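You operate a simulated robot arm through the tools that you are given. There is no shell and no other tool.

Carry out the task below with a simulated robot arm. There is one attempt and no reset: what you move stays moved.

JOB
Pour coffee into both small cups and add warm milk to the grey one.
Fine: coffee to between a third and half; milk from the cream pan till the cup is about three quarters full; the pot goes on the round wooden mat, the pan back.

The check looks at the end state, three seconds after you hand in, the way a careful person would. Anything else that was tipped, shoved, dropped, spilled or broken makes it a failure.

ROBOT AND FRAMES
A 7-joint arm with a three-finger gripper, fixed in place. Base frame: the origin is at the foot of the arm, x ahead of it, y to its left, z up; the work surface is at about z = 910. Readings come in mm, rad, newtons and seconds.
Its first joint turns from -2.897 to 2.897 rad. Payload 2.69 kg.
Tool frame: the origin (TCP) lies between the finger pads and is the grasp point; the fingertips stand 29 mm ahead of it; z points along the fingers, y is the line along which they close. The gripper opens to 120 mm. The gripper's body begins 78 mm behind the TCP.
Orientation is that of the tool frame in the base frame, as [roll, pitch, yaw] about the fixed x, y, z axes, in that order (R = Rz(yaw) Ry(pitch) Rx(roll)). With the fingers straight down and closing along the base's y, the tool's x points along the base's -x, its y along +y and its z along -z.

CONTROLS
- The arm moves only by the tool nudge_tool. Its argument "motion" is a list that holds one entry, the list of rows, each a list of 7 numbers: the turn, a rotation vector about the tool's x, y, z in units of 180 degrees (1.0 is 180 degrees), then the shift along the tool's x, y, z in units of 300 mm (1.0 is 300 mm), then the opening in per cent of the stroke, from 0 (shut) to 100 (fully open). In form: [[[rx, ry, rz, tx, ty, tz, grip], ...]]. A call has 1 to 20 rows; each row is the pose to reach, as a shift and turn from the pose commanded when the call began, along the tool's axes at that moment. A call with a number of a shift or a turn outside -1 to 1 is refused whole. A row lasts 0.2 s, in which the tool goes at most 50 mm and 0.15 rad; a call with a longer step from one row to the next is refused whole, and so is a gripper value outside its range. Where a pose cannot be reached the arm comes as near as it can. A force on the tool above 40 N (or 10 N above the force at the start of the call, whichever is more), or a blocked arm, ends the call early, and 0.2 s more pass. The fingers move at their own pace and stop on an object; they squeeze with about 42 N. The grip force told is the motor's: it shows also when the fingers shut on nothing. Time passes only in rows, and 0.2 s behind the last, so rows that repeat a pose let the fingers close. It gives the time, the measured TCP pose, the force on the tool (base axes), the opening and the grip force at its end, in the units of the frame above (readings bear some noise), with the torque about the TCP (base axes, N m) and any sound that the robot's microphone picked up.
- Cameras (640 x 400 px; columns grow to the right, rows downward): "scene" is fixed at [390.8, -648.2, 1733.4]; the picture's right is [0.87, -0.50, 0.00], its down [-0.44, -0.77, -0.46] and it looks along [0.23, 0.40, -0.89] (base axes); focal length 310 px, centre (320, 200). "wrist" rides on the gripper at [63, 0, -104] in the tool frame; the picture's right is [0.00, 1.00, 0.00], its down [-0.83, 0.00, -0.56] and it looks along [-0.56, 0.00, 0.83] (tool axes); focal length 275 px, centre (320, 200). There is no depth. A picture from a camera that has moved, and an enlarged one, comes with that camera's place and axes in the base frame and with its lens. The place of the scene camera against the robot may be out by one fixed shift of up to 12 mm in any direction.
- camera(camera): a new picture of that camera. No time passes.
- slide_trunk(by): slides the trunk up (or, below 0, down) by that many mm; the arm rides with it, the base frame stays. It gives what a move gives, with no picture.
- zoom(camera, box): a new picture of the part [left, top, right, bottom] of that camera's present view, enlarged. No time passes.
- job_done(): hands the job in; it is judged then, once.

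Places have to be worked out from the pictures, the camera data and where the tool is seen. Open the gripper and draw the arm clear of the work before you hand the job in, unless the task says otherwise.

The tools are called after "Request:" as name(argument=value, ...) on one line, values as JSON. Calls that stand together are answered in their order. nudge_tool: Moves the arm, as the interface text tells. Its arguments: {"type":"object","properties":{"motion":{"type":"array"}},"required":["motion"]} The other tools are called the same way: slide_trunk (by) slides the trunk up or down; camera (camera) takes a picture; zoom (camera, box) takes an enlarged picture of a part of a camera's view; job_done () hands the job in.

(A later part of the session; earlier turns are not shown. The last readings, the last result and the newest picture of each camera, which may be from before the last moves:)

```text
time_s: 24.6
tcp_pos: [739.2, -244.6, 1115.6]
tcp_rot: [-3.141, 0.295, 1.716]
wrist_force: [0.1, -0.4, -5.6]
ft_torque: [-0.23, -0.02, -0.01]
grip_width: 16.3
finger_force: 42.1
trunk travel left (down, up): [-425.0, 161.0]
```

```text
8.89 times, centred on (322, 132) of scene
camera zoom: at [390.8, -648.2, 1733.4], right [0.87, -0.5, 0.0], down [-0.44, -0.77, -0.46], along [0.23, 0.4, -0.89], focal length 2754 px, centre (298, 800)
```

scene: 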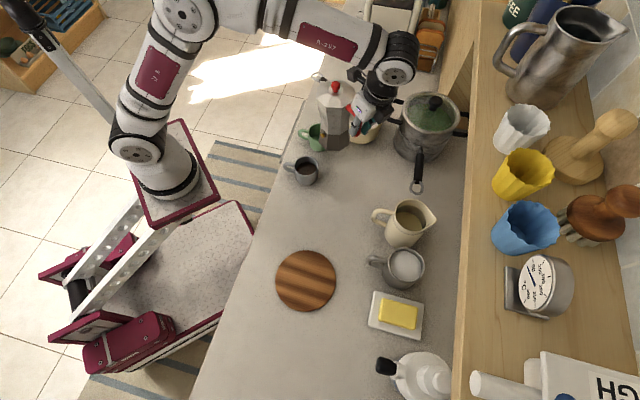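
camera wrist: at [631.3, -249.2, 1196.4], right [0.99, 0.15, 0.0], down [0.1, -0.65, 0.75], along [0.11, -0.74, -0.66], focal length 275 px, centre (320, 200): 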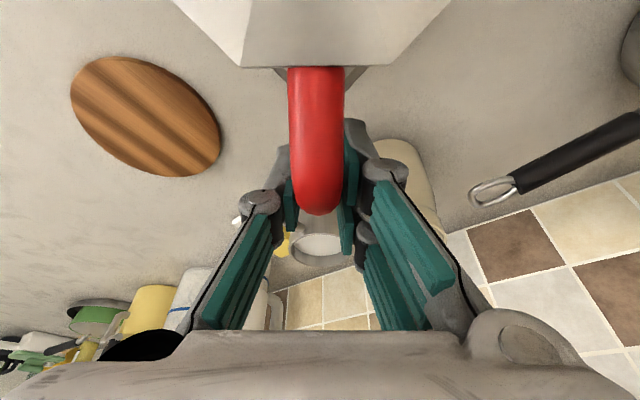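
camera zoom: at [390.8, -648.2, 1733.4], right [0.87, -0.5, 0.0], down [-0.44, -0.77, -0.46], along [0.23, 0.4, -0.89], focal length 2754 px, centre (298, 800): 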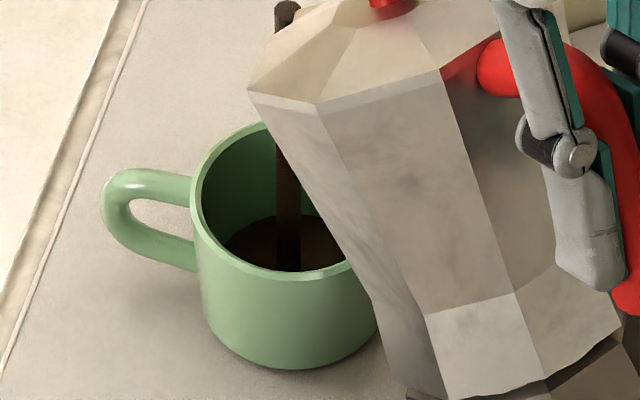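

Now it's flowing, the stream landing near the centre, with the surface still low (back edge around row 216). I hold one step and re-check.

Request:
nudge_tool(motion=[[[0, 0, 0, 0, 0, 0, 0]]])

Request:
zoom(camera="scene", box=[300, 110, 345, 155])

```text
time_s: 25.0
tcp_pos: [738.9, -245.0, 1116.5]
tcp_rot: [-3.139, 0.293, 1.715]
wrist_force: [0.2, 0.0, -5.7]
ft_torque: [-0.25, -0.02, -0.01]
grip_width: 16.3
finger_force: 42.0
trunk travel left (down, up): [-425.0, 161.0]
```

```text
8.89 times, centred on (322, 132) of scene
camera zoom: at [390.8, -648.2, 1733.4], right [0.87, -0.5, 0.0], down [-0.44, -0.77, -0.46], along [0.23, 0.4, -0.89], focal length 2754 px, centre (298, 800)
```

zoom: 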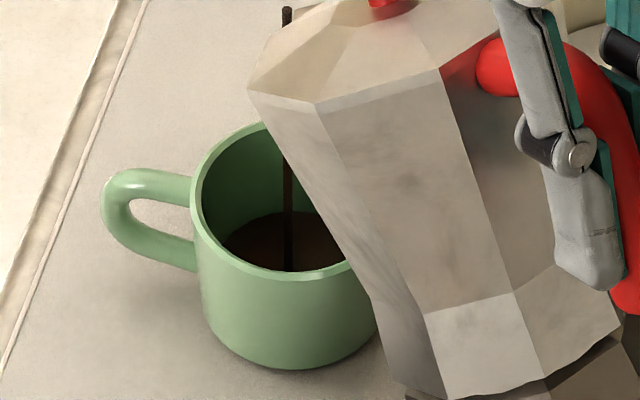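

The stream is thinning as the pot levels out. I tilt 3 more degrees.

Request:
nudge_tool(motion=[[[0, -0.0167, 0, 0.006, 0, -0.0137, 0]]])

Request:
zoom(camera="scene", box=[300, 110, 345, 155])

```text
time_s: 25.4
tcp_pos: [737.7, -241.0, 1119.2]
tcp_rot: [3.142, 0.347, 1.716]
wrist_force: [-1.1, 0.6, -6.0]
ft_torque: [-0.14, -0.01, -0.01]
grip_width: 16.1
finger_force: 42.5
trunk travel left (down, up): [-425.0, 161.0]
```

```text
8.89 times, centred on (322, 132) of scene
camera zoom: at [390.8, -648.2, 1733.4], right [0.87, -0.5, 0.0], down [-0.44, -0.77, -0.46], along [0.23, 0.4, -0.89], focal length 2754 px, centre (298, 800)
```

zoom: 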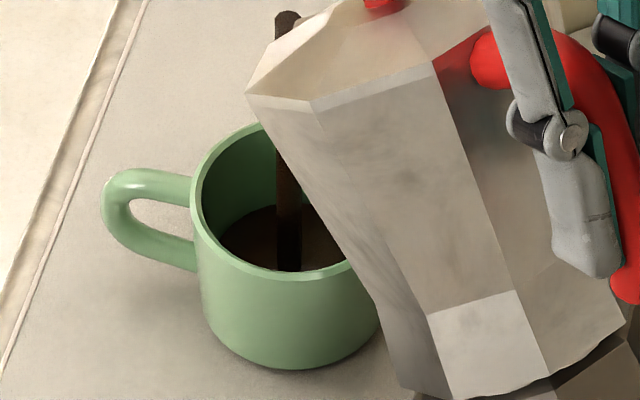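

Back edge at about row 205 and the flow is stronger; holding one step.

Request:
nudge_tool(motion=[[[0, 0, 0, 0, 0, 0, 0]]])

Request:
zoom(camera="scene", box=[300, 110, 345, 155])

```text
time_s: 25.8
tcp_pos: [740.4, -239.7, 1118.7]
tcp_rot: [-3.141, 0.346, 1.715]
wrist_force: [-0.6, -0.5, -5.2]
ft_torque: [-0.18, -0.04, -0.02]
grip_width: 16.1
finger_force: 42.2
trunk travel left (down, up): [-425.0, 161.0]
```

```text
8.89 times, centred on (322, 132) of scene
camera zoom: at [390.8, -648.2, 1733.4], right [0.87, -0.5, 0.0], down [-0.44, -0.77, -0.46], along [0.23, 0.4, -0.89], focal length 2754 px, centre (298, 800)
```

zoom: 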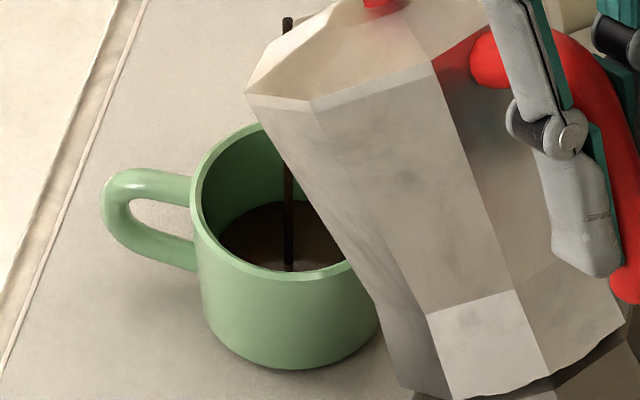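

Row 200 and the stream is thinning again. Tilting 4 more degrees.

Request:
nudge_tool(motion=[[[0, -0.0222, 0, 0.0087, 0, -0.0193, 0]]])

Request:
zoom(camera="scene", box=[300, 110, 345, 155])

```text
time_s: 26.2
tcp_pos: [739.1, -237.7, 1124.4]
tcp_rot: [-3.141, 0.418, 1.716]
wrist_force: [-0.7, -0.8, -5.3]
ft_torque: [-0.15, -0.02, 0.01]
grip_width: 16.3
finger_force: 42.1
trunk travel left (down, up): [-425.0, 161.0]
```

```text
8.89 times, centred on (322, 132) of scene
camera zoom: at [390.8, -648.2, 1733.4], right [0.87, -0.5, 0.0], down [-0.44, -0.77, -0.46], along [0.23, 0.4, -0.89], focal length 2754 px, centre (298, 800)
```

zoom: 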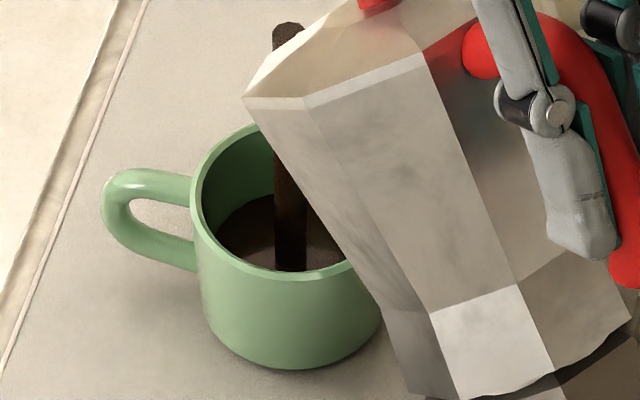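

Row about 194 with a strong stream. One more hold step.

Request:
nudge_tool(motion=[[[0, 0, 0, 0, 0, 0, 0]]])

Request:
zoom(camera="scene", box=[300, 110, 345, 155])

```text
time_s: 26.6
tcp_pos: [738.1, -236.3, 1124.1]
tcp_rot: [3.14, 0.418, 1.717]
wrist_force: [0.8, 1.3, -4.6]
ft_torque: [-0.23, -0.05, -0.02]
grip_width: 16.3
finger_force: 42.1
trunk travel left (down, up): [-425.0, 161.0]
```

```text
8.89 times, centred on (322, 132) of scene
camera zoom: at [390.8, -648.2, 1733.4], right [0.87, -0.5, 0.0], down [-0.44, -0.77, -0.46], along [0.23, 0.4, -0.89], focal length 2754 px, centre (298, 800)
```

zoom: 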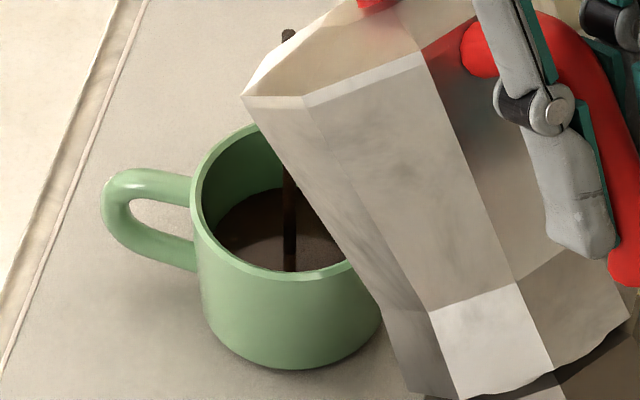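

Around row 188 now, about 38%. One last short hold, then I'll untilt.

Request:
nudge_tool(motion=[[[0, 0, 0, 0, 0, 0, 0]]])

Request:
zoom(camera="scene", box=[300, 110, 345, 155])

```text
time_s: 27.0
tcp_pos: [739.1, -235.8, 1123.7]
tcp_rot: [-3.14, 0.419, 1.717]
wrist_force: [0.1, 0.5, -6.1]
ft_torque: [-0.18, -0.01, -0.02]
grip_width: 16.3
finger_force: 42.3
trunk travel left (down, up): [-425.0, 161.0]
```

```text
8.89 times, centred on (322, 132) of scene
camera zoom: at [390.8, -648.2, 1733.4], right [0.87, -0.5, 0.0], down [-0.44, -0.77, -0.46], along [0.23, 0.4, -0.89], focal length 2754 px, centre (298, 800)
```

zoom: 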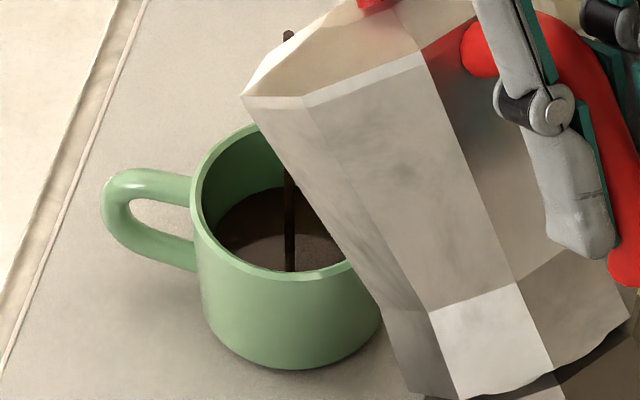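

About 39 to 40% now. I untilt about the spout and raise.

Request:
nudge_tool(motion=[[[0, 0.0472, 0, -0.0117, 0, 0.0443, 0], [0, 0.0944, 0, -0.0123, 0, 0.0873, 0], [0, 0.1389, 0, -0.0107, 0, 0.1087, 0], [0, 0.1611, 0, -0.0233, 0, 0.08, 0], [0, 0.1611, 0, -0.0233, 0, 0.08, 0]]])

Request:
zoom(camera="scene", box=[280, 90, 360, 160])

```text
time_s: 28.2
tcp_pos: [741.5, -252.8, 1105.5]
tcp_rot: [-3.138, -0.087, 1.716]
wrist_force: [0.1, -0.1, -6.7]
ft_torque: [-0.42, -0.1, 0.03]
grip_width: 16.2
finger_force: 42.1
trunk travel left (down, up): [-425.0, 161.0]
```

```text
5.71 times, centred on (320, 125) of scene
camera zoom: at [390.8, -648.2, 1733.4], right [0.87, -0.5, 0.0], down [-0.44, -0.77, -0.46], along [0.23, 0.4, -0.89], focal length 1771 px, centre (320, 629)
```

zoom: 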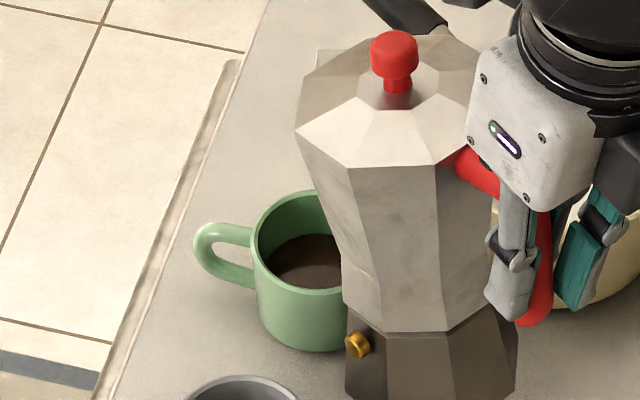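

Green cup holds around 40% and the pour has stopped. I raise the pot upright and carry it in two stages towards the wooden mat.

Request:
nudge_tool(motion=[[[0, 0, 0, 0.0057, 0, -0.0663, 0], [0, 0.0167, 0, 0.0123, 0, -0.113, 0], [0, 0.0389, 0, 0.022, 0, -0.17, 0], [0, 0.0556, 0, 0.028, 0, -0.1943, 0], [0, 0.0556, 0, 0.0151, -0.0155, -0.1954, 0], [0, 0.0556, 0, -0.0151, -0.0517, -0.1981, 0], [0, 0.0556, 0, -0.0581, -0.1033, -0.2018, 0], [0, 0.0556, 0, -0.1098, -0.1653, -0.2064, 0], [0, 0.0556, 0, -0.1615, -0.2273, -0.2109, 0], [0, 0.0556, 0, -0.2132, -0.2894, -0.2154, 0], [0, 0.0556, 0, -0.2649, -0.3514, -0.2199, 0], [0, 0.0556, 0, -0.3166, -0.4134, -0.2245, 0], [0, 0.0556, 0, -0.3596, -0.465, -0.2282, 0], [0, 0.0556, 0, -0.3898, -0.5012, -0.2309, 0], [0, 0.0556, 0, -0.4027, -0.5167, -0.232, 0]]])

Request:
camera(camera="wrist")

Request:
camera(camera="scene")

Request:
zoom(camera="scene", box=[280, 110, 340, 190])

```text
time_s: 31.4
tcp_pos: [605.6, -401.4, 1163.2]
tcp_rot: [-3.14, -0.264, 1.715]
wrist_force: [0.1, -0.4, -4.5]
ft_torque: [-0.47, -0.07, 0.04]
grip_width: 16.5
finger_force: 41.7
trunk travel left (down, up): [-425.0, 161.0]
```

```text
taken
camera wrist: at [599.7, -367.0, 1280.9], right [0.99, 0.15, 0.0], down [0.14, -0.94, 0.32], along [0.05, -0.32, -0.95], focal length 275 px, centre (320, 200)
```

wrist: 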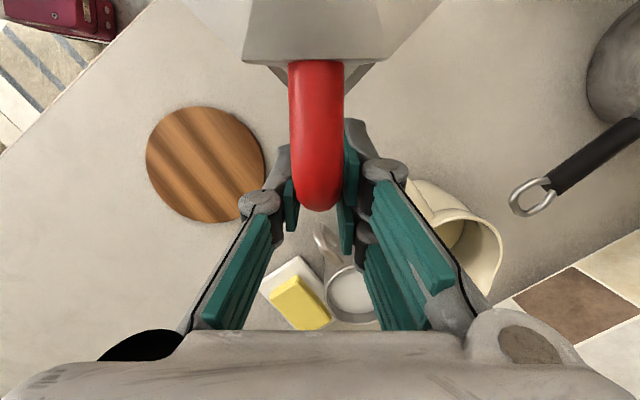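

```text
taken
```

scene: 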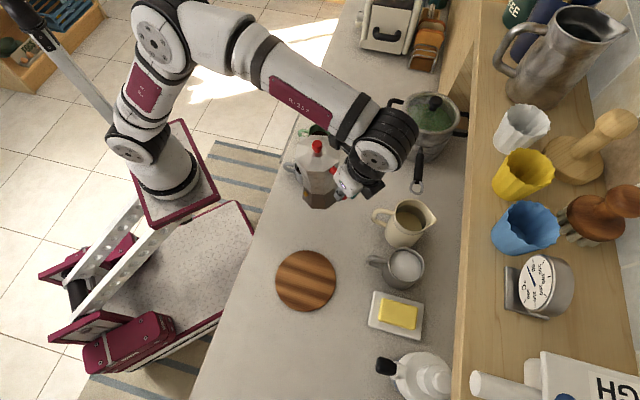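

```text
5.00 times, centred on (310, 150) of scene
camera zoom: at [390.8, -648.2, 1733.4], right [0.87, -0.5, 0.0], down [-0.44, -0.77, -0.46], along [0.23, 0.4, -0.89], focal length 1549 px, centre (370, 450)
```

zoom: 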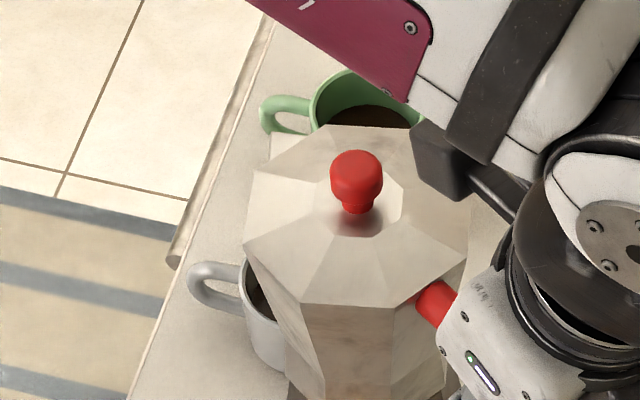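

The mat's centre measures about (462,-462) from here. I move the second half of the way so the pot's axis comes above the mat centre.

Request:
nudge_tool(motion=[[[0, 0, 0, -0.0124, -0.0151, -0.0033, 0], [0, 0, 0, -0.0413, -0.0503, -0.0111, 0], [0, 0, 0, -0.0825, -0.1007, -0.0221, 0], [0, 0, 0, -0.1321, -0.1611, -0.0354, 0], [0, 0, 0, -0.1816, -0.2215, -0.0487, 0], [0, 0, 0, -0.2311, -0.2818, -0.062, 0], [0, 0, 0, -0.2806, -0.3422, -0.0753, 0], [0, 0, 0, -0.3302, -0.4026, -0.0886, 0], [0, 0, 0, -0.3714, -0.453, -0.0996, 0], [0, 0, 0, -0.4003, -0.4882, -0.1074, 0], [0, 0, 0, -0.4127, -0.5033, -0.1107, 0], [0, 0, 0, -0.4127, -0.5033, -0.1107, 0]]])

Request:
camera(camera="scene")

Request:
zoom(camera="scene", box=[250, 180, 390, 320])

Request:
camera(camera="wrist")

Request:
zoom(camera="scene", box=[270, 60, 400, 190])

```text
time_s: 34.0
tcp_pos: [474.9, -549.9, 1163.0]
tcp_rot: [-3.139, -0.262, 1.714]
wrist_force: [0.7, 0.5, -4.7]
ft_torque: [-0.45, -0.07, 0.04]
grip_width: 16.0
finger_force: 42.0
trunk travel left (down, up): [-425.0, 161.0]
```

```text
taken
```

scene: 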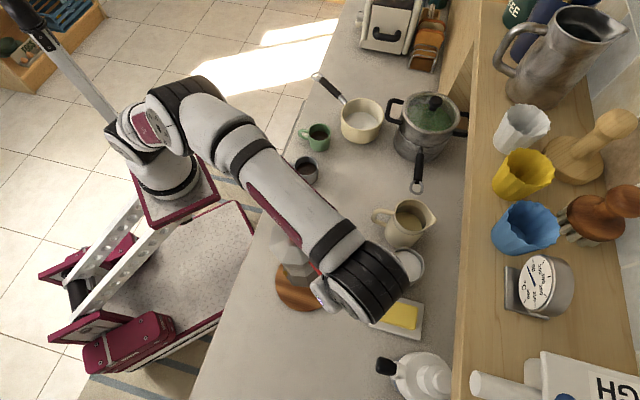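

```text
2.86 times, centred on (320, 250) of scene
camera zoom: at [390.8, -648.2, 1733.4], right [0.87, -0.5, 0.0], down [-0.44, -0.77, -0.46], along [0.23, 0.4, -0.89], focal length 885 px, centre (320, 57)
```

zoom: 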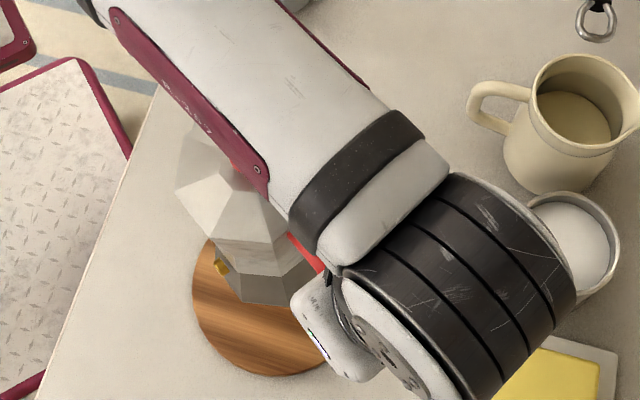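

```text
taken
camera wrist: at [469.4, -515.1, 1280.4], right [0.99, 0.15, 0.0], down [0.14, -0.94, 0.32], along [0.05, -0.32, -0.95], focal length 275 px, centre (320, 200)
```

wrist: 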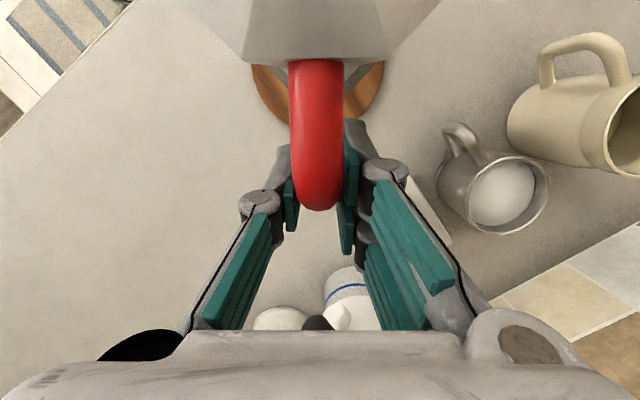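

```text
3.08 times, centred on (335, 125) of scene
camera zoom: at [390.8, -648.2, 1733.4], right [0.87, -0.5, 0.0], down [-0.44, -0.77, -0.46], along [0.23, 0.4, -0.89], focal length 954 px, centre (274, 431)
```

zoom: 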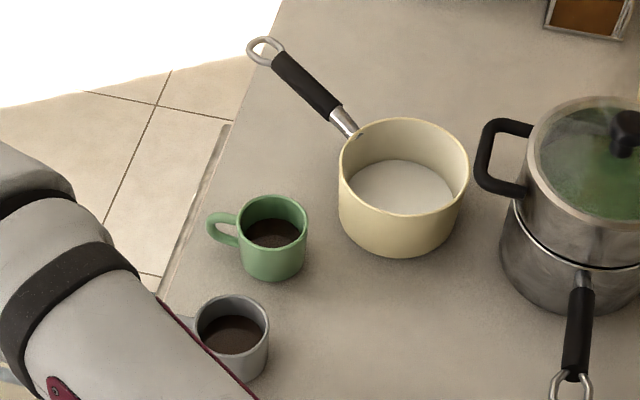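

The pot is centred laterally over the mat, and the mat's expected centre fits the wrist view. I lower it to just above the mat.

Request:
nudge_tool(motion=[[[0, 0, 0, -0.0086, 0, 0.0322, 0], [0, 0, 0, -0.0259, 0, 0.0966, 0], [0, 0, 0, -0.0431, 0, 0.161, 0], [0, 0, 0, -0.0604, 0, 0.2254, 0], [0, 0, 0, -0.0733, 0, 0.2737, 0], [0, 0, 0, -0.0733, 0, 0.2737, 0]]])

Request:
zoom(camera="scene", box=[250, 180, 390, 320])

Request:
camera(camera="wrist")

```text
time_s: 35.4
tcp_pos: [474.9, -548.6, 1078.1]
tcp_rot: [-3.141, -0.262, 1.715]
wrist_force: [-0.2, -0.4, -5.6]
ft_torque: [-0.44, -0.08, -0.02]
grip_width: 16.2
finger_force: 41.8
trunk travel left (down, up): [-425.0, 161.0]
```

```text
2.86 times, centred on (320, 250) of scene
camera zoom: at [390.8, -648.2, 1733.4], right [0.87, -0.5, 0.0], down [-0.44, -0.77, -0.46], along [0.23, 0.4, -0.89], focal length 885 px, centre (320, 57)
```

zoom: 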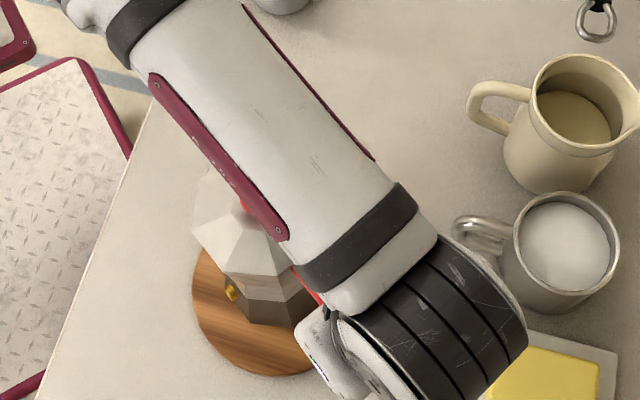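

```text
taken
camera wrist: at [469.4, -514.9, 1194.9], right [0.99, 0.15, 0.0], down [0.14, -0.94, 0.32], along [0.05, -0.32, -0.95], focal length 275 px, centre (320, 200)
```

wrist: 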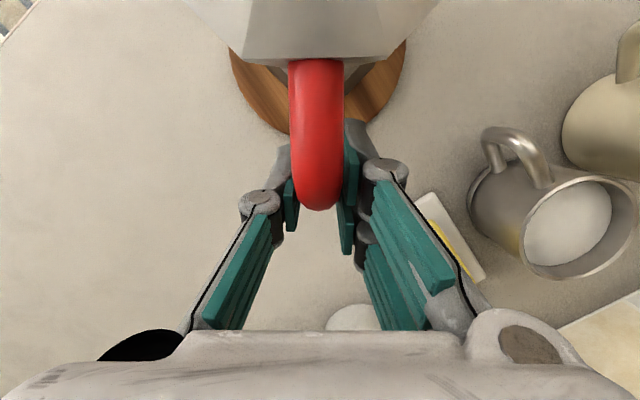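

The pot seems to have sagged a few degrees nose-down in the grip, so I rotate 3 degrees back to level while lowering 14 mm more, then I'll feel for contact.

Request:
nudge_tool(motion=[[[0, 0.0083, 0, -0.005, 0, 0.0186, 0], [0, 0.0167, 0, -0.0121, 0, 0.0451, 0], [0, 0.0167, 0, -0.0121, 0, 0.0451, 0]]])

Request:
nudge_tool(motion=[[[0, 0, 0, -0.0041, 0, 0.0127, 0], [0, 0, 0, -0.0041, 0, 0.0127, 0]]])

Request:
nudge_tool(motion=[[[0, 0, 0, -0.0031, 0, 0.0095, 0], [0, 0, 0, -0.0031, 0, 0.0095, 0]]])

```text
time_s: 36.2
tcp_pos: [475.8, -548.8, 1064.5]
tcp_rot: [3.141, -0.316, 1.716]
wrist_force: [0.2, 0.3, -5.9]
ft_torque: [-0.5, -0.08, 0.01]
grip_width: 16.1
finger_force: 42.2
trunk travel left (down, up): [-425.0, 161.0]
```

```text
time_s: 36.8
tcp_pos: [474.4, -548.1, 1060.6]
tcp_rot: [3.14, -0.316, 1.717]
wrist_force: [0.3, 0.6, -5.9]
ft_torque: [-0.5, -0.05, -0.02]
grip_width: 16.2
finger_force: 42.3
trunk travel left (down, up): [-425.0, 161.0]
```

```text
time_s: 37.4
tcp_pos: [475.2, -548.2, 1056.6]
tcp_rot: [-3.141, -0.314, 1.716]
wrist_force: [0.4, -0.5, -5.2]
ft_torque: [-0.48, -0.05, 0.0]
grip_width: 16.0
finger_force: 42.6
trunk travel left (down, up): [-425.0, 161.0]
```

No contact yet with the base at about 922. Continuing down in 3 mm steps.

Request:
nudge_tool(motion=[[[0, 0, 0, -0.0031, 0, 0.0095, 0], [0, 0, 0, -0.0031, 0, 0.0095, 0]]])

Request:
zoom(camera="scene", box=[280, 220, 350, 290])

Request:
zoom(camera="wrist", box=[200, 0, 440, 150])

```text
time_s: 38.0
tcp_pos: [475.0, -549.1, 1055.0]
tcp_rot: [-3.14, -0.318, 1.714]
wrist_force: [0.3, -0.2, -5.5]
ft_torque: [-0.48, -0.05, -0.01]
grip_width: 16.2
finger_force: 42.1
trunk travel left (down, up): [-425.0, 161.0]
```

```text
5.71 times, centred on (315, 255) of scene
camera zoom: at [390.8, -648.2, 1733.4], right [0.87, -0.5, 0.0], down [-0.44, -0.77, -0.46], along [0.23, 0.4, -0.89], focal length 1771 px, centre (349, -114)
```

zoom: 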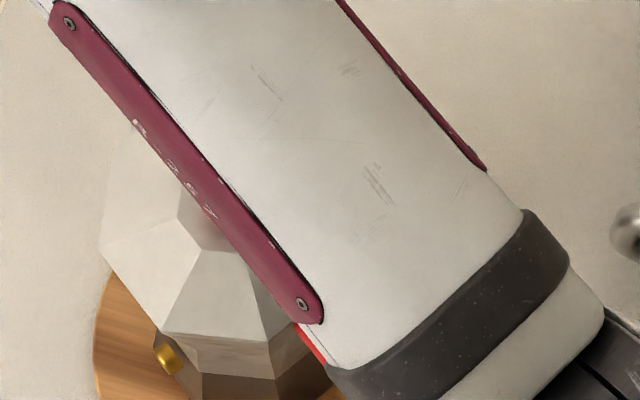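

```text
2.67 times, centred on (320, 75) of wrist
camera zoom: at [470.1, -521.0, 1173.3], right [0.99, 0.15, 0.0], down [0.14, -0.95, 0.27], along [0.04, -0.27, -0.96], focal length 734 px, centre (320, 533)
```

zoom: 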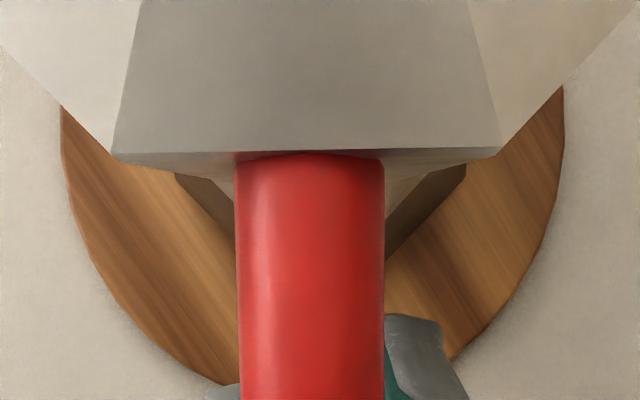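

Still free, and well centred on the mat. Down 2.5 mm at a time.

Request:
nudge_tool(motion=[[[0, 0, 0, -0.0026, 0, 0.0079, 0], [0, 0, 0, -0.0026, 0, 0.0079, 0]]])

Request:
nudge_tool(motion=[[[0, 0, 0, -0.0026, 0, 0.0079, 0], [0, 0, 0, -0.0026, 0, 0.0079, 0]]])

```text
time_s: 38.6
tcp_pos: [474.9, -548.5, 1053.7]
tcp_rot: [-3.14, -0.314, 1.715]
wrist_force: [3.6, -4.1, 11.6]
ft_torque: [0.88, 0.21, -0.23]
grip_width: 16.3
finger_force: 41.8
trunk travel left (down, up): [-425.0, 161.0]
```

```text
time_s: 39.2
tcp_pos: [474.0, -548.6, 1052.7]
tcp_rot: [3.14, -0.312, 1.715]
wrist_force: [5.0, -9.5, 32.9]
ft_torque: [0.8, -0.01, -0.09]
grip_width: 16.4
finger_force: 42.1
trunk travel left (down, up): [-425.0, 161.0]
```

Contact made: the force has risen to 33 N up. I back off about 3.5 mm to unload before releasing.

Request:
nudge_tool(motion=[[[0, 0, 0, 0.0036, 0, -0.011, 0], [0, 0, 0, 0.0036, 0, -0.011, 0]]])

```text
time_s: 39.8
tcp_pos: [475.5, -548.7, 1052.1]
tcp_rot: [-3.139, -0.32, 1.716]
wrist_force: [1.3, -6.9, 12.0]
ft_torque: [-0.61, -0.06, 0.01]
grip_width: 16.1
finger_force: 42.2
trunk travel left (down, up): [-425.0, 161.0]
```

Still 12 N up; I raise a little further.

Request:
nudge_tool(motion=[[[0, 0, 0, 0.0015, 0, -0.0047, 0], [0, 0, 0, 0.0015, 0, -0.0047, 0]]])

Request:
zoom(camera="wrist", box=[200, 0, 440, 150])

```text
time_s: 40.4
tcp_pos: [474.6, -546.4, 1053.3]
tcp_rot: [-3.138, -0.32, 1.715]
wrist_force: [-0.3, 0.8, -5.5]
ft_torque: [-0.51, -0.06, -0.05]
grip_width: 16.1
finger_force: 41.7
trunk travel left (down, up): [-425.0, 161.0]
```

```text
2.67 times, centred on (320, 75) of wrist
camera zoom: at [470.4, -520.2, 1172.0], right [0.99, 0.15, 0.0], down [0.14, -0.95, 0.27], along [0.04, -0.26, -0.96], focal length 734 px, centre (320, 533)
```

zoom: 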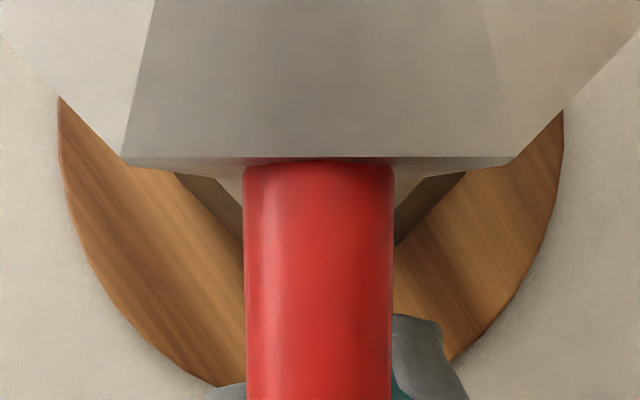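

It's hanging again, a hair above the mat. I lower 1 mm and then open the fingers.

Request:
nudge_tool(motion=[[[0, 0, 0, -0.001, 0, 0.0032, 0], [0, 0, 0, -0.001, 0, 0.0032, 0]]])

```text
time_s: 41.0
tcp_pos: [473.9, -547.0, 1053.0]
tcp_rot: [-3.141, -0.315, 1.715]
wrist_force: [-0.8, -0.4, -4.7]
ft_torque: [-0.46, -0.08, -0.03]
grip_width: 16.3
finger_force: 42.1
trunk travel left (down, up): [-425.0, 161.0]
```

Request:
nudge_tool(motion=[[[0, 0, 0, -0.0008, 0, 0.0025, 0], [0, 0, 0, -0.0008, 0, 0.0025, 0]]])

```text
time_s: 41.6
tcp_pos: [475.3, -547.6, 1053.6]
tcp_rot: [3.142, -0.315, 1.716]
wrist_force: [0.0, 0.1, -1.1]
ft_torque: [-0.28, 0.06, -0.03]
grip_width: 16.2
finger_force: 42.2
trunk travel left (down, up): [-425.0, 161.0]
```

Load is almost fully on the mat (-1 N). Opening the fingers and checking the pot.

Request:
nudge_tool(motion=[[[0, 0, 0, 0, 0, 0, 20], [0, 0, 0, 0, 0, 0, 35], [0, 0, 0, 0, 0, 0, 50], [0, 0, 0, 0, 0, 0, 50]]])

Request:
camera(camera="wrist")

```text
time_s: 42.6
tcp_pos: [473.9, -547.5, 1051.7]
tcp_rot: [-3.142, -0.317, 1.715]
wrist_force: [-0.1, 0.3, -0.2]
ft_torque: [0.0, 0.03, 0.01]
grip_width: 59.9
finger_force: 0.0
trunk travel left (down, up): [-425.0, 161.0]
```

```text
taken
camera wrist: at [470.1, -520.3, 1171.5], right [0.99, 0.15, 0.0], down [0.14, -0.95, 0.27], along [0.04, -0.27, -0.96], focal length 275 px, centre (320, 200)
```

wrist: 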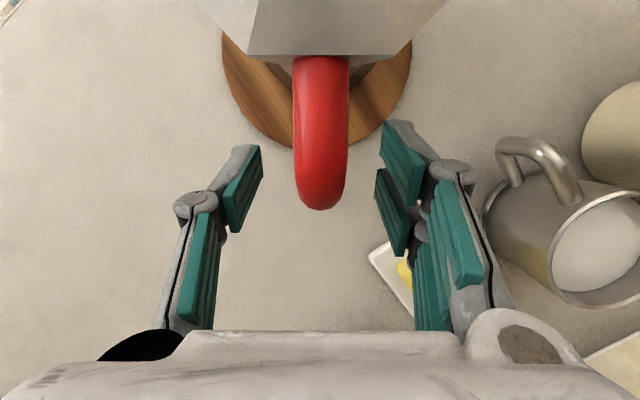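

Released and the pot stands still on the mat. I retract along the tool axis, up and away.

Request:
nudge_tool(motion=[[[0, 0, 0, 0, 0, -0.05, 50], [0, 0, 0, 0, 0, -0.15, 50], [0, 0, 0, 0, 0, -0.27, 50], [0, 0, 0, 0, 0, -0.39, 50], [0, 0, 0, 0, 0, -0.5, 50], [0, 0, 0, 0, 0, -0.55, 50]]])

Request:
camera(camera="scene")

Request:
camera(camera="wrist")

Request:
zoom(camera="scene", box=[280, 110, 340, 190])

```text
time_s: 44.0
tcp_pos: [478.6, -579.0, 1168.1]
tcp_rot: [-3.141, -0.315, 1.716]
wrist_force: [-0.3, -0.4, -0.7]
ft_torque: [-0.01, -0.03, 0.03]
grip_width: 60.0
finger_force: 0.0
out of reach, approached as far as the arm can: row 4, 5, 6
trunk travel left (down, up): [-425.0, 161.0]
```

```text
taken
```

scene: 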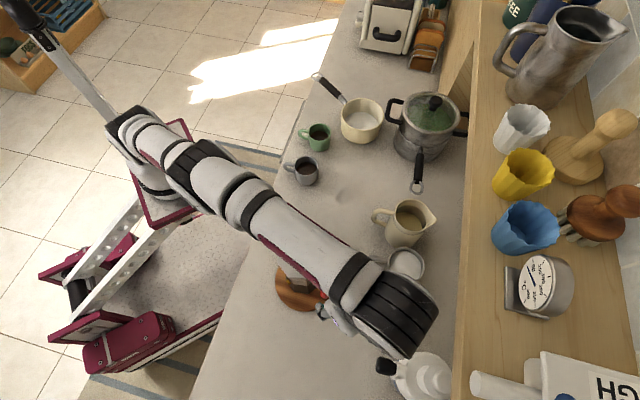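

```text
taken
camera wrist: at [474.1, -551.5, 1285.9], right [0.99, 0.15, 0.0], down [0.14, -0.95, 0.27], along [0.04, -0.27, -0.96], focal length 275 px, centre (320, 200)
```

wrist: 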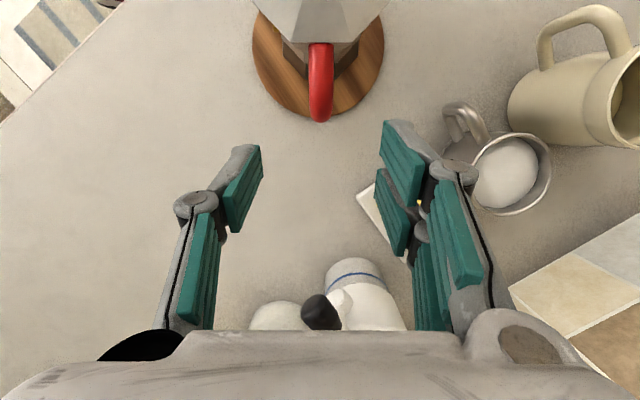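

```text
5.00 times, centred on (310, 150) of scene
camera zoom: at [390.8, -648.2, 1733.4], right [0.87, -0.5, 0.0], down [-0.44, -0.77, -0.46], along [0.23, 0.4, -0.89], focal length 1549 px, centre (370, 450)
```

zoom: 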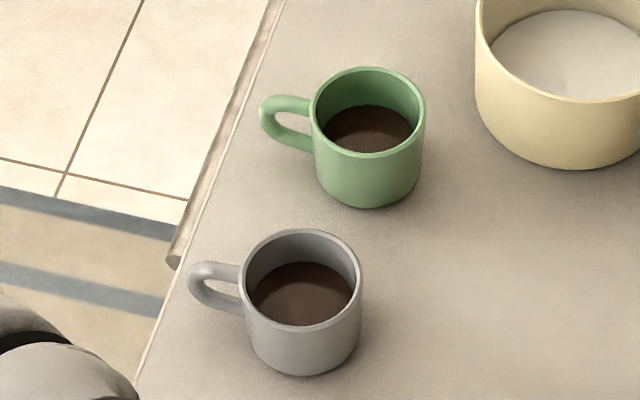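

The pot is set on the mat. I check a faint mark on the counter for any spill and zoom in on the levels.

Request:
zoom(camera="scene", box=[310, 160, 390, 230])

Request:
zoom(camera="scene", box=[300, 115, 340, 155])

Request:
zoom(camera="scene", box=[300, 60, 400, 150])

```text
5.71 times, centred on (350, 195) of scene
camera zoom: at [390.8, -648.2, 1733.4], right [0.87, -0.5, 0.0], down [-0.44, -0.77, -0.46], along [0.23, 0.4, -0.89], focal length 1771 px, centre (149, 229)
```

zoom: 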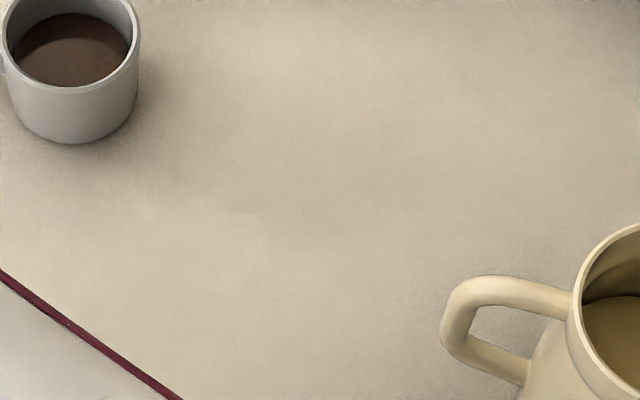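

```text
10.00 times, centred on (320, 135) of scene
camera zoom: at [390.8, -648.2, 1733.4], right [0.87, -0.5, 0.0], down [-0.44, -0.77, -0.46], along [0.23, 0.4, -0.89], focal length 3099 px, centre (320, 850)
```

zoom: 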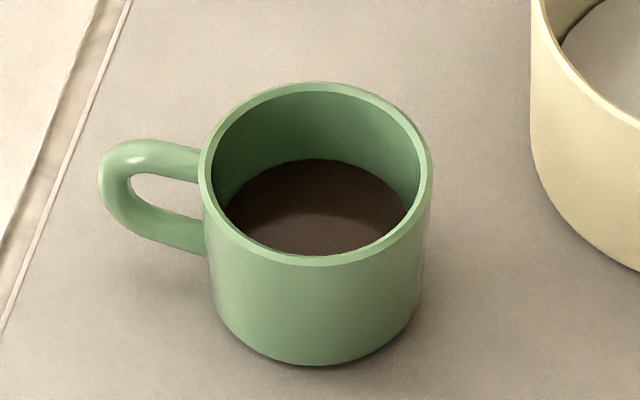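

```text
4.44 times, centred on (350, 105) of scene
camera zoom: at [390.8, -648.2, 1733.4], right [0.87, -0.5, 0.0], down [-0.44, -0.77, -0.46], along [0.23, 0.4, -0.89], focal length 1377 px, centre (187, 622)
```

zoom: 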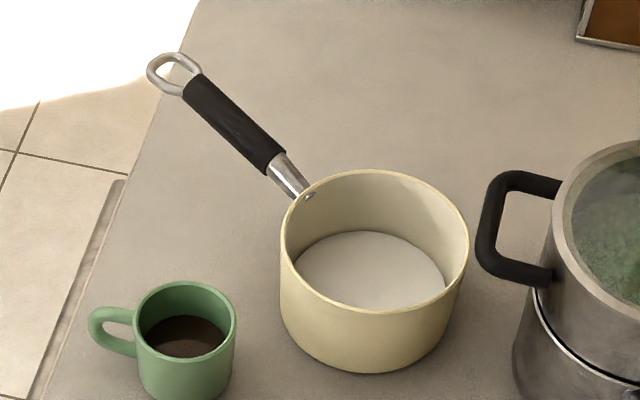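

No spill anywhere. The grey cup is at about 45% and the green at about 39%. Next is the cream pan: I plan to grip its handle with the tool roughly along it, camera on top. First I raise the arm, straighten the tool and bring it inward over free space.

Request:
nudge_tool(motion=[[[0, 0, 0, 0.0207, 0, -0.0634, 50], [0, -0.025, 0, 0.0414, 0, -0.1268, 50], [0, -0.05, 0, 0.062, 0, -0.19, 50], [0, -0.075, 0, 0.0827, 0, -0.2535, 50], [0, -0.1, 0, 0.1427, 0.0294, -0.234, 50], [0, -0.1, 0, 0.2027, 0.0588, -0.2145, 50], [0, -0.1, 0, 0.2927, 0.1029, -0.185, 50], [0, -0.1, 0, 0.3827, 0.147, -0.156, 50], [0, -0.1, 0, 0.4727, 0.1911, -0.1268, 50], [0, -0.1, 0, 0.5627, 0.2352, -0.0975, 50], [0, -0.1, 0, 0.6227, 0.2646, -0.078, 50], [0, -0.1, 0, 0.6827, 0.294, -0.0585, 50], [0, -0.1, 0, 0.6827, 0.294, -0.0585, 50]]])

Request:
camera(camera="scene")

```text
time_s: 46.8
tcp_pos: [539.6, -378.3, 1247.0]
tcp_rot: [-3.141, -0.003, 1.717]
wrist_force: [0.7, 0.4, 0.3]
ft_torque: [-0.03, 0.01, -0.02]
grip_width: 60.1
finger_force: 0.2
out of reach, approached as far as the arm can: row 1
trunk travel left (down, up): [-425.0, 161.0]
```

```text
taken
```

scene: 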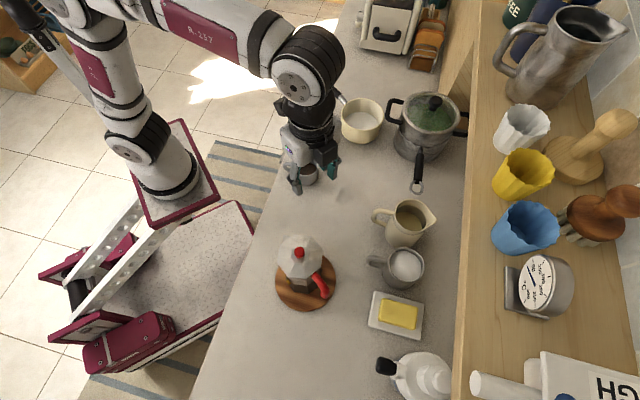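

The pot sits nicely on the mat. Now I yaw the tool about 100 degrees counter-clockwise while moving over towards the pan side at a safe height.

Request:
nudge_tool(motion=[[[0, 0, -0.0428, 0.0698, 0.0362, -0.0136, 50], [0, 0, -0.0855, 0.1397, 0.0725, -0.0272, 50], [0, 0, -0.1283, 0.2095, 0.1087, -0.0408, 50], [0, 0, -0.1711, 0.2794, 0.1449, -0.0545, 50], [0, 0, -0.2138, 0.3492, 0.1812, -0.0681, 50], [0, 0, -0.2566, 0.4191, 0.2174, -0.0817, 50], [0, 0, -0.2994, 0.4889, 0.2536, -0.0953, 50], [0, 0, -0.3422, 0.5588, 0.2898, -0.1089, 50], [0, 0, -0.3849, 0.6286, 0.3261, -0.1225, 50], [0, 0, -0.4277, 0.6985, 0.3623, -0.1362, 50], [0, 0, -0.4705, 0.7683, 0.3985, -0.1498, 50], [0, 0, -0.5132, 0.8382, 0.4348, -0.1634, 50], [0, 0, -0.556, 0.908, 0.471, -0.177, 50], [0, 0, -0.556, 0.908, 0.471, -0.177, 50]]])

Request:
camera(camera="scene")

Request:
camera(camera="wrist")

```text
time_s: 49.8
tcp_pos: [639.7, -88.5, 1301.0]
tcp_rot: [3.138, 0.001, -2.819]
wrist_force: [-0.2, 0.1, 0.3]
ft_torque: [0.01, -0.02, 0.01]
grip_width: 59.8
finger_force: 0.1
trunk travel left (down, up): [-425.0, 161.0]
```

```text
taken
```

scene: 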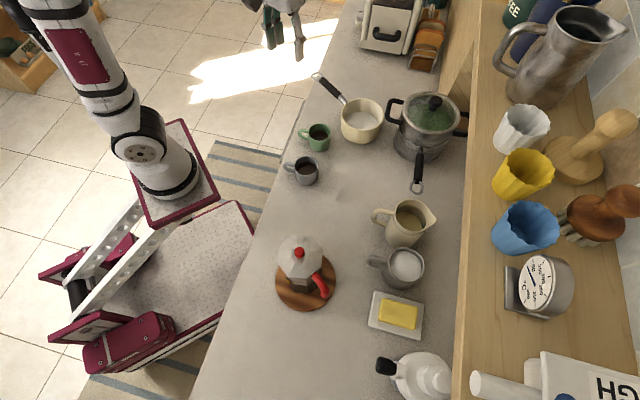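

```text
taken
camera wrist: at [578.9, -109.1, 1405.4], right [-0.32, 0.95, 0.0], down [0.79, 0.27, 0.56], along [0.53, 0.18, -0.83], focal length 275 px, centre (320, 200)
```

wrist: 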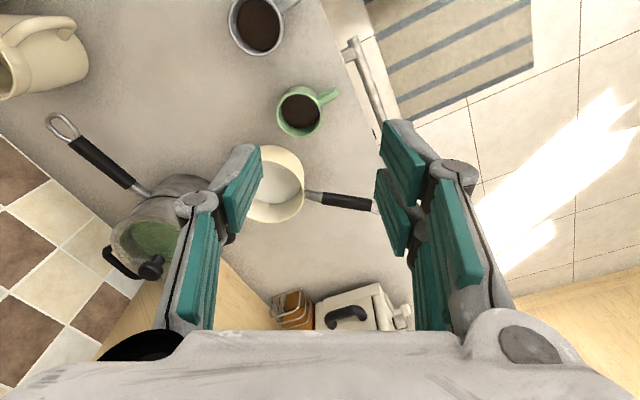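

From the wrist and scene views the black grip runs from about (847,-16,975) to (823,73,995), rising 12 degrees outward. I'll yaw further so tool x aims along the handle towards the pan, moving to a spot above the handle's outer end.

Request:
nudge_tool(motion=[[[0, 0, -0.0437, -0.0641, 0.0482, 0.0243, 50], [0, 0, -0.0875, -0.1282, 0.0964, 0.0485, 50], [0, 0, -0.1312, -0.1923, 0.1445, 0.0728, 50], [0, 0, -0.1749, -0.2564, 0.1927, 0.0971, 50], [0, 0, -0.2186, -0.3205, 0.2409, 0.1214, 50], [0, 0, -0.2624, -0.3845, 0.2891, 0.1456, 50], [0, 0, -0.3061, -0.4486, 0.3373, 0.1699, 50], [0, 0, -0.3498, -0.5127, 0.3855, 0.1942, 50], [0, 0, -0.3935, -0.5768, 0.4336, 0.2185, 50], [0, 0, -0.4373, -0.6409, 0.4818, 0.2427, 50], [0, 0, -0.481, -0.705, 0.53, 0.267, 50], [0, 0, -0.481, -0.705, 0.53, 0.267, 50]]])

Request:
camera(camera="wrist")

Request:
camera(camera="scene")

```text
time_s: 52.4
tcp_pos: [790.5, 130.1, 1222.3]
tcp_rot: [-3.141, 0.002, -1.307]
wrist_force: [-0.3, 0.3, -0.4]
ft_torque: [0.01, 0.01, 0.04]
grip_width: 60.0
finger_force: 0.1
trunk travel left (down, up): [-425.0, 161.0]
```

```text
taken
camera wrist: at [806.2, 69.0, 1326.0], right [-0.96, -0.26, 0.0], down [-0.22, 0.8, 0.56], along [-0.15, 0.54, -0.83], focal length 275 px, centre (320, 200)
```

wrist: 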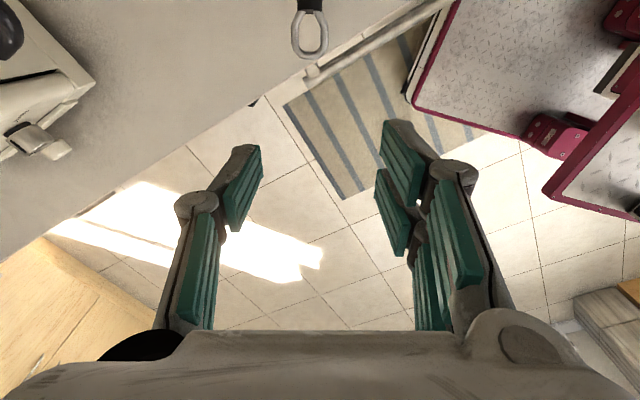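

```text
taken
```

scene: 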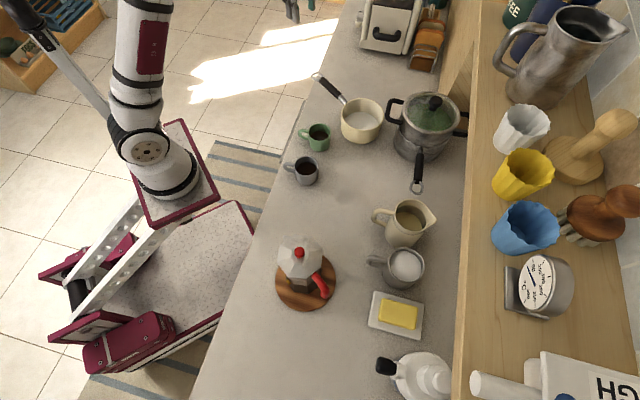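

The ring at the handle's end appears near (807,108,1003). Now I pitch the tool up so it points along the handle (about 17 degrees below horizontal) and move to a pre-grasp position behind the handle end.

Request:
nudge_tool(motion=[[[0, 0.0406, 0, -0.0157, -0.0058, 0.044, 50], [0, 0.0811, 0, -0.0314, -0.0116, 0.088, 50], [0, 0.1217, 0, -0.0471, -0.0174, 0.132, 50], [0, 0.1622, 0, -0.0628, -0.0232, 0.176, 50], [0, 0.2028, 0, -0.0785, -0.029, 0.22, 50], [0, 0.2434, 0, -0.0942, -0.0348, 0.264, 50], [0, 0.2839, 0, -0.1099, -0.0406, 0.308, 50], [0, 0.3245, 0, -0.1256, -0.0464, 0.352, 50], [0, 0.365, 0, -0.1413, -0.0522, 0.396, 50], [0, 0.4056, 0, -0.157, -0.058, 0.44, 50], [0, 0.4056, 0, -0.157, -0.058, 0.44, 50]]])

Request:
camera(camera="wrist")

Request:
camera(camera="scene")

```text
time_s: 54.8
tcp_pos: [794.2, 177.4, 1089.1]
tcp_rot: [-3.14, -1.275, -1.311]
wrist_force: [0.5, -0.1, 1.0]
ft_torque: [-0.08, 0.03, -0.03]
grip_width: 60.0
finger_force: 0.2
trunk travel left (down, up): [-425.0, 161.0]
```

```text
taken
camera wrist: at [773.4, 258.0, 1180.0], right [-0.97, -0.26, 0.0], down [-0.2, 0.75, -0.63], along [0.16, -0.61, -0.77], focal length 275 px, centre (320, 200)
```

wrist: 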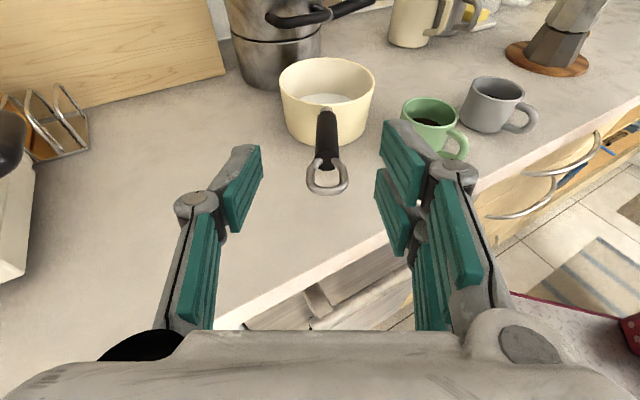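

```text
taken
```

scene: 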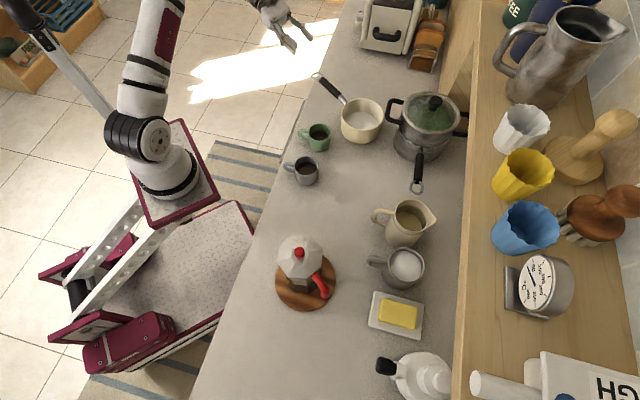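

Excellent: the arm reached this pose and the wrist camera looks along the handle with a view of the pan and cups. I zoom in to measure.

Request:
zoom(camera="wrist", box=[250, 40, 410, 210])

Request:
zoom(camera="wrist", box=[380, 60, 560, 180])

```text
2.35 times, centred on (330, 125) of wrist
camera zoom: at [773.4, 258.0, 1180.0], right [-0.97, -0.26, 0.0], down [-0.2, 0.75, -0.63], along [0.16, -0.61, -0.77], focal length 648 px, centre (296, 376)
```

zoom: 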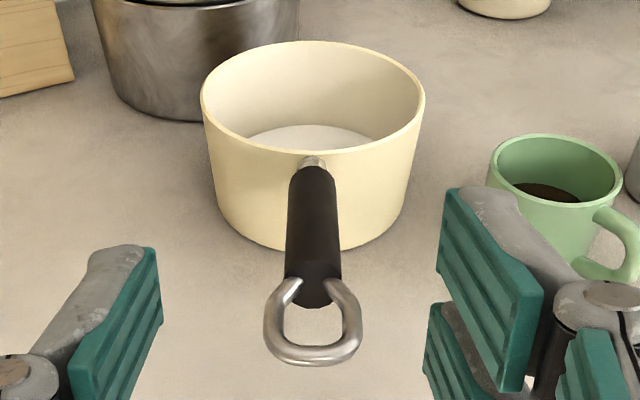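

```text
3.33 times, centred on (470, 120) of wrist
camera zoom: at [773.4, 258.0, 1180.0], right [-0.97, -0.26, 0.0], down [-0.2, 0.75, -0.63], along [0.16, -0.61, -0.77], focal length 918 px, centre (-180, 467)
```

zoom: 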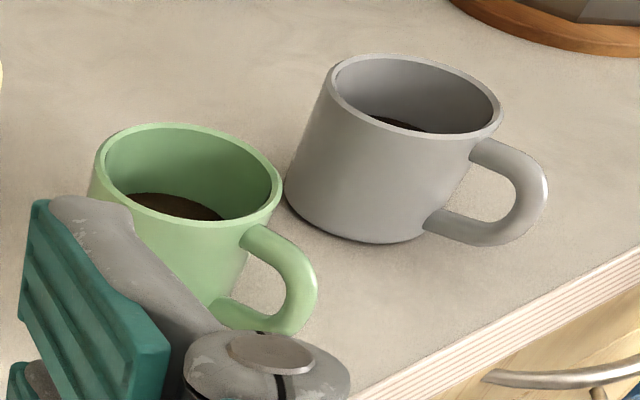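

The handle is nearly level with its centre at z about 988 and thickness about 23 mm. The pan centre is about (860,-107) with rim z about 986, and the ring end is at (806,109.5). I'll grip at (822,47,988) and first move in line, just behind the ring.

Request:
nudge_tool(motion=[[[0, 0, 0, -0.05, 0.006, 0.03, 50], [0, 0, 0, -0.1, 0.012, 0.06, 50], [0, 0, 0, -0.15, 0.018, 0.095, 50], [0, 0, 0, -0.193, 0.022, 0.123, 50], [0, 0, 0, -0.193, 0.022, 0.123, 50]]])

Request:
camera(camera="wrist")

Request:
zoom(camera="scene", box=[250, 0, 410, 150])

```text
time_s: 56.0
tcp_pos: [793.2, 160.3, 1022.5]
tcp_rot: [3.141, -1.274, -1.307]
wrist_force: [0.5, 0.9, -0.3]
ft_torque: [0.0, 0.02, 0.02]
grip_width: 60.0
finger_force: 0.0
trunk travel left (down, up): [-425.0, 161.0]
```

```text
taken
camera wrist: at [771.3, 238.5, 1113.6], right [-0.97, -0.26, 0.01], down [-0.2, 0.75, -0.63], along [0.16, -0.61, -0.78], focal length 275 px, centre (320, 200)
```

wrist: 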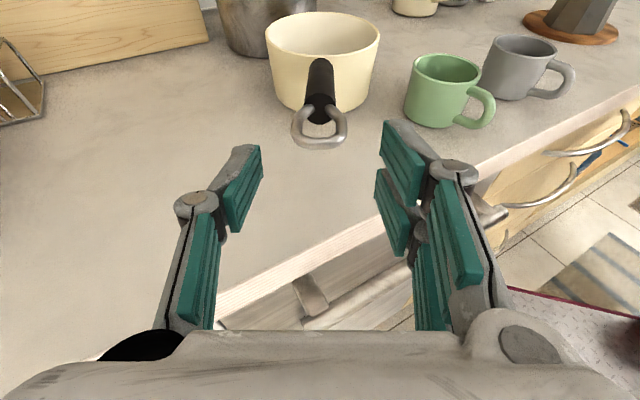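

```text
2.67 times, centred on (330, 75) of scene
camera zoom: at [390.8, -648.2, 1733.4], right [0.87, -0.5, 0.0], down [-0.44, -0.77, -0.46], along [0.23, 0.4, -0.89], focal length 826 px, centre (293, 533)
```

zoom: 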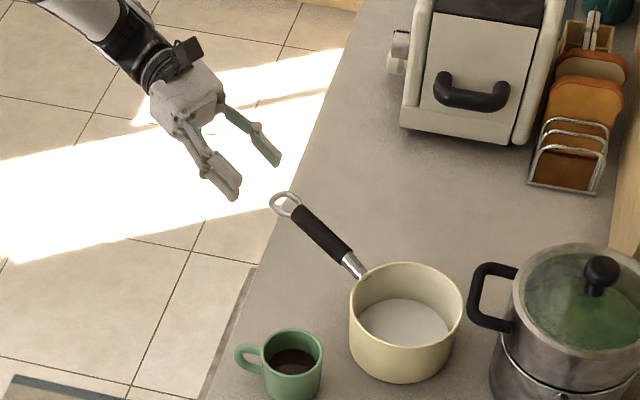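

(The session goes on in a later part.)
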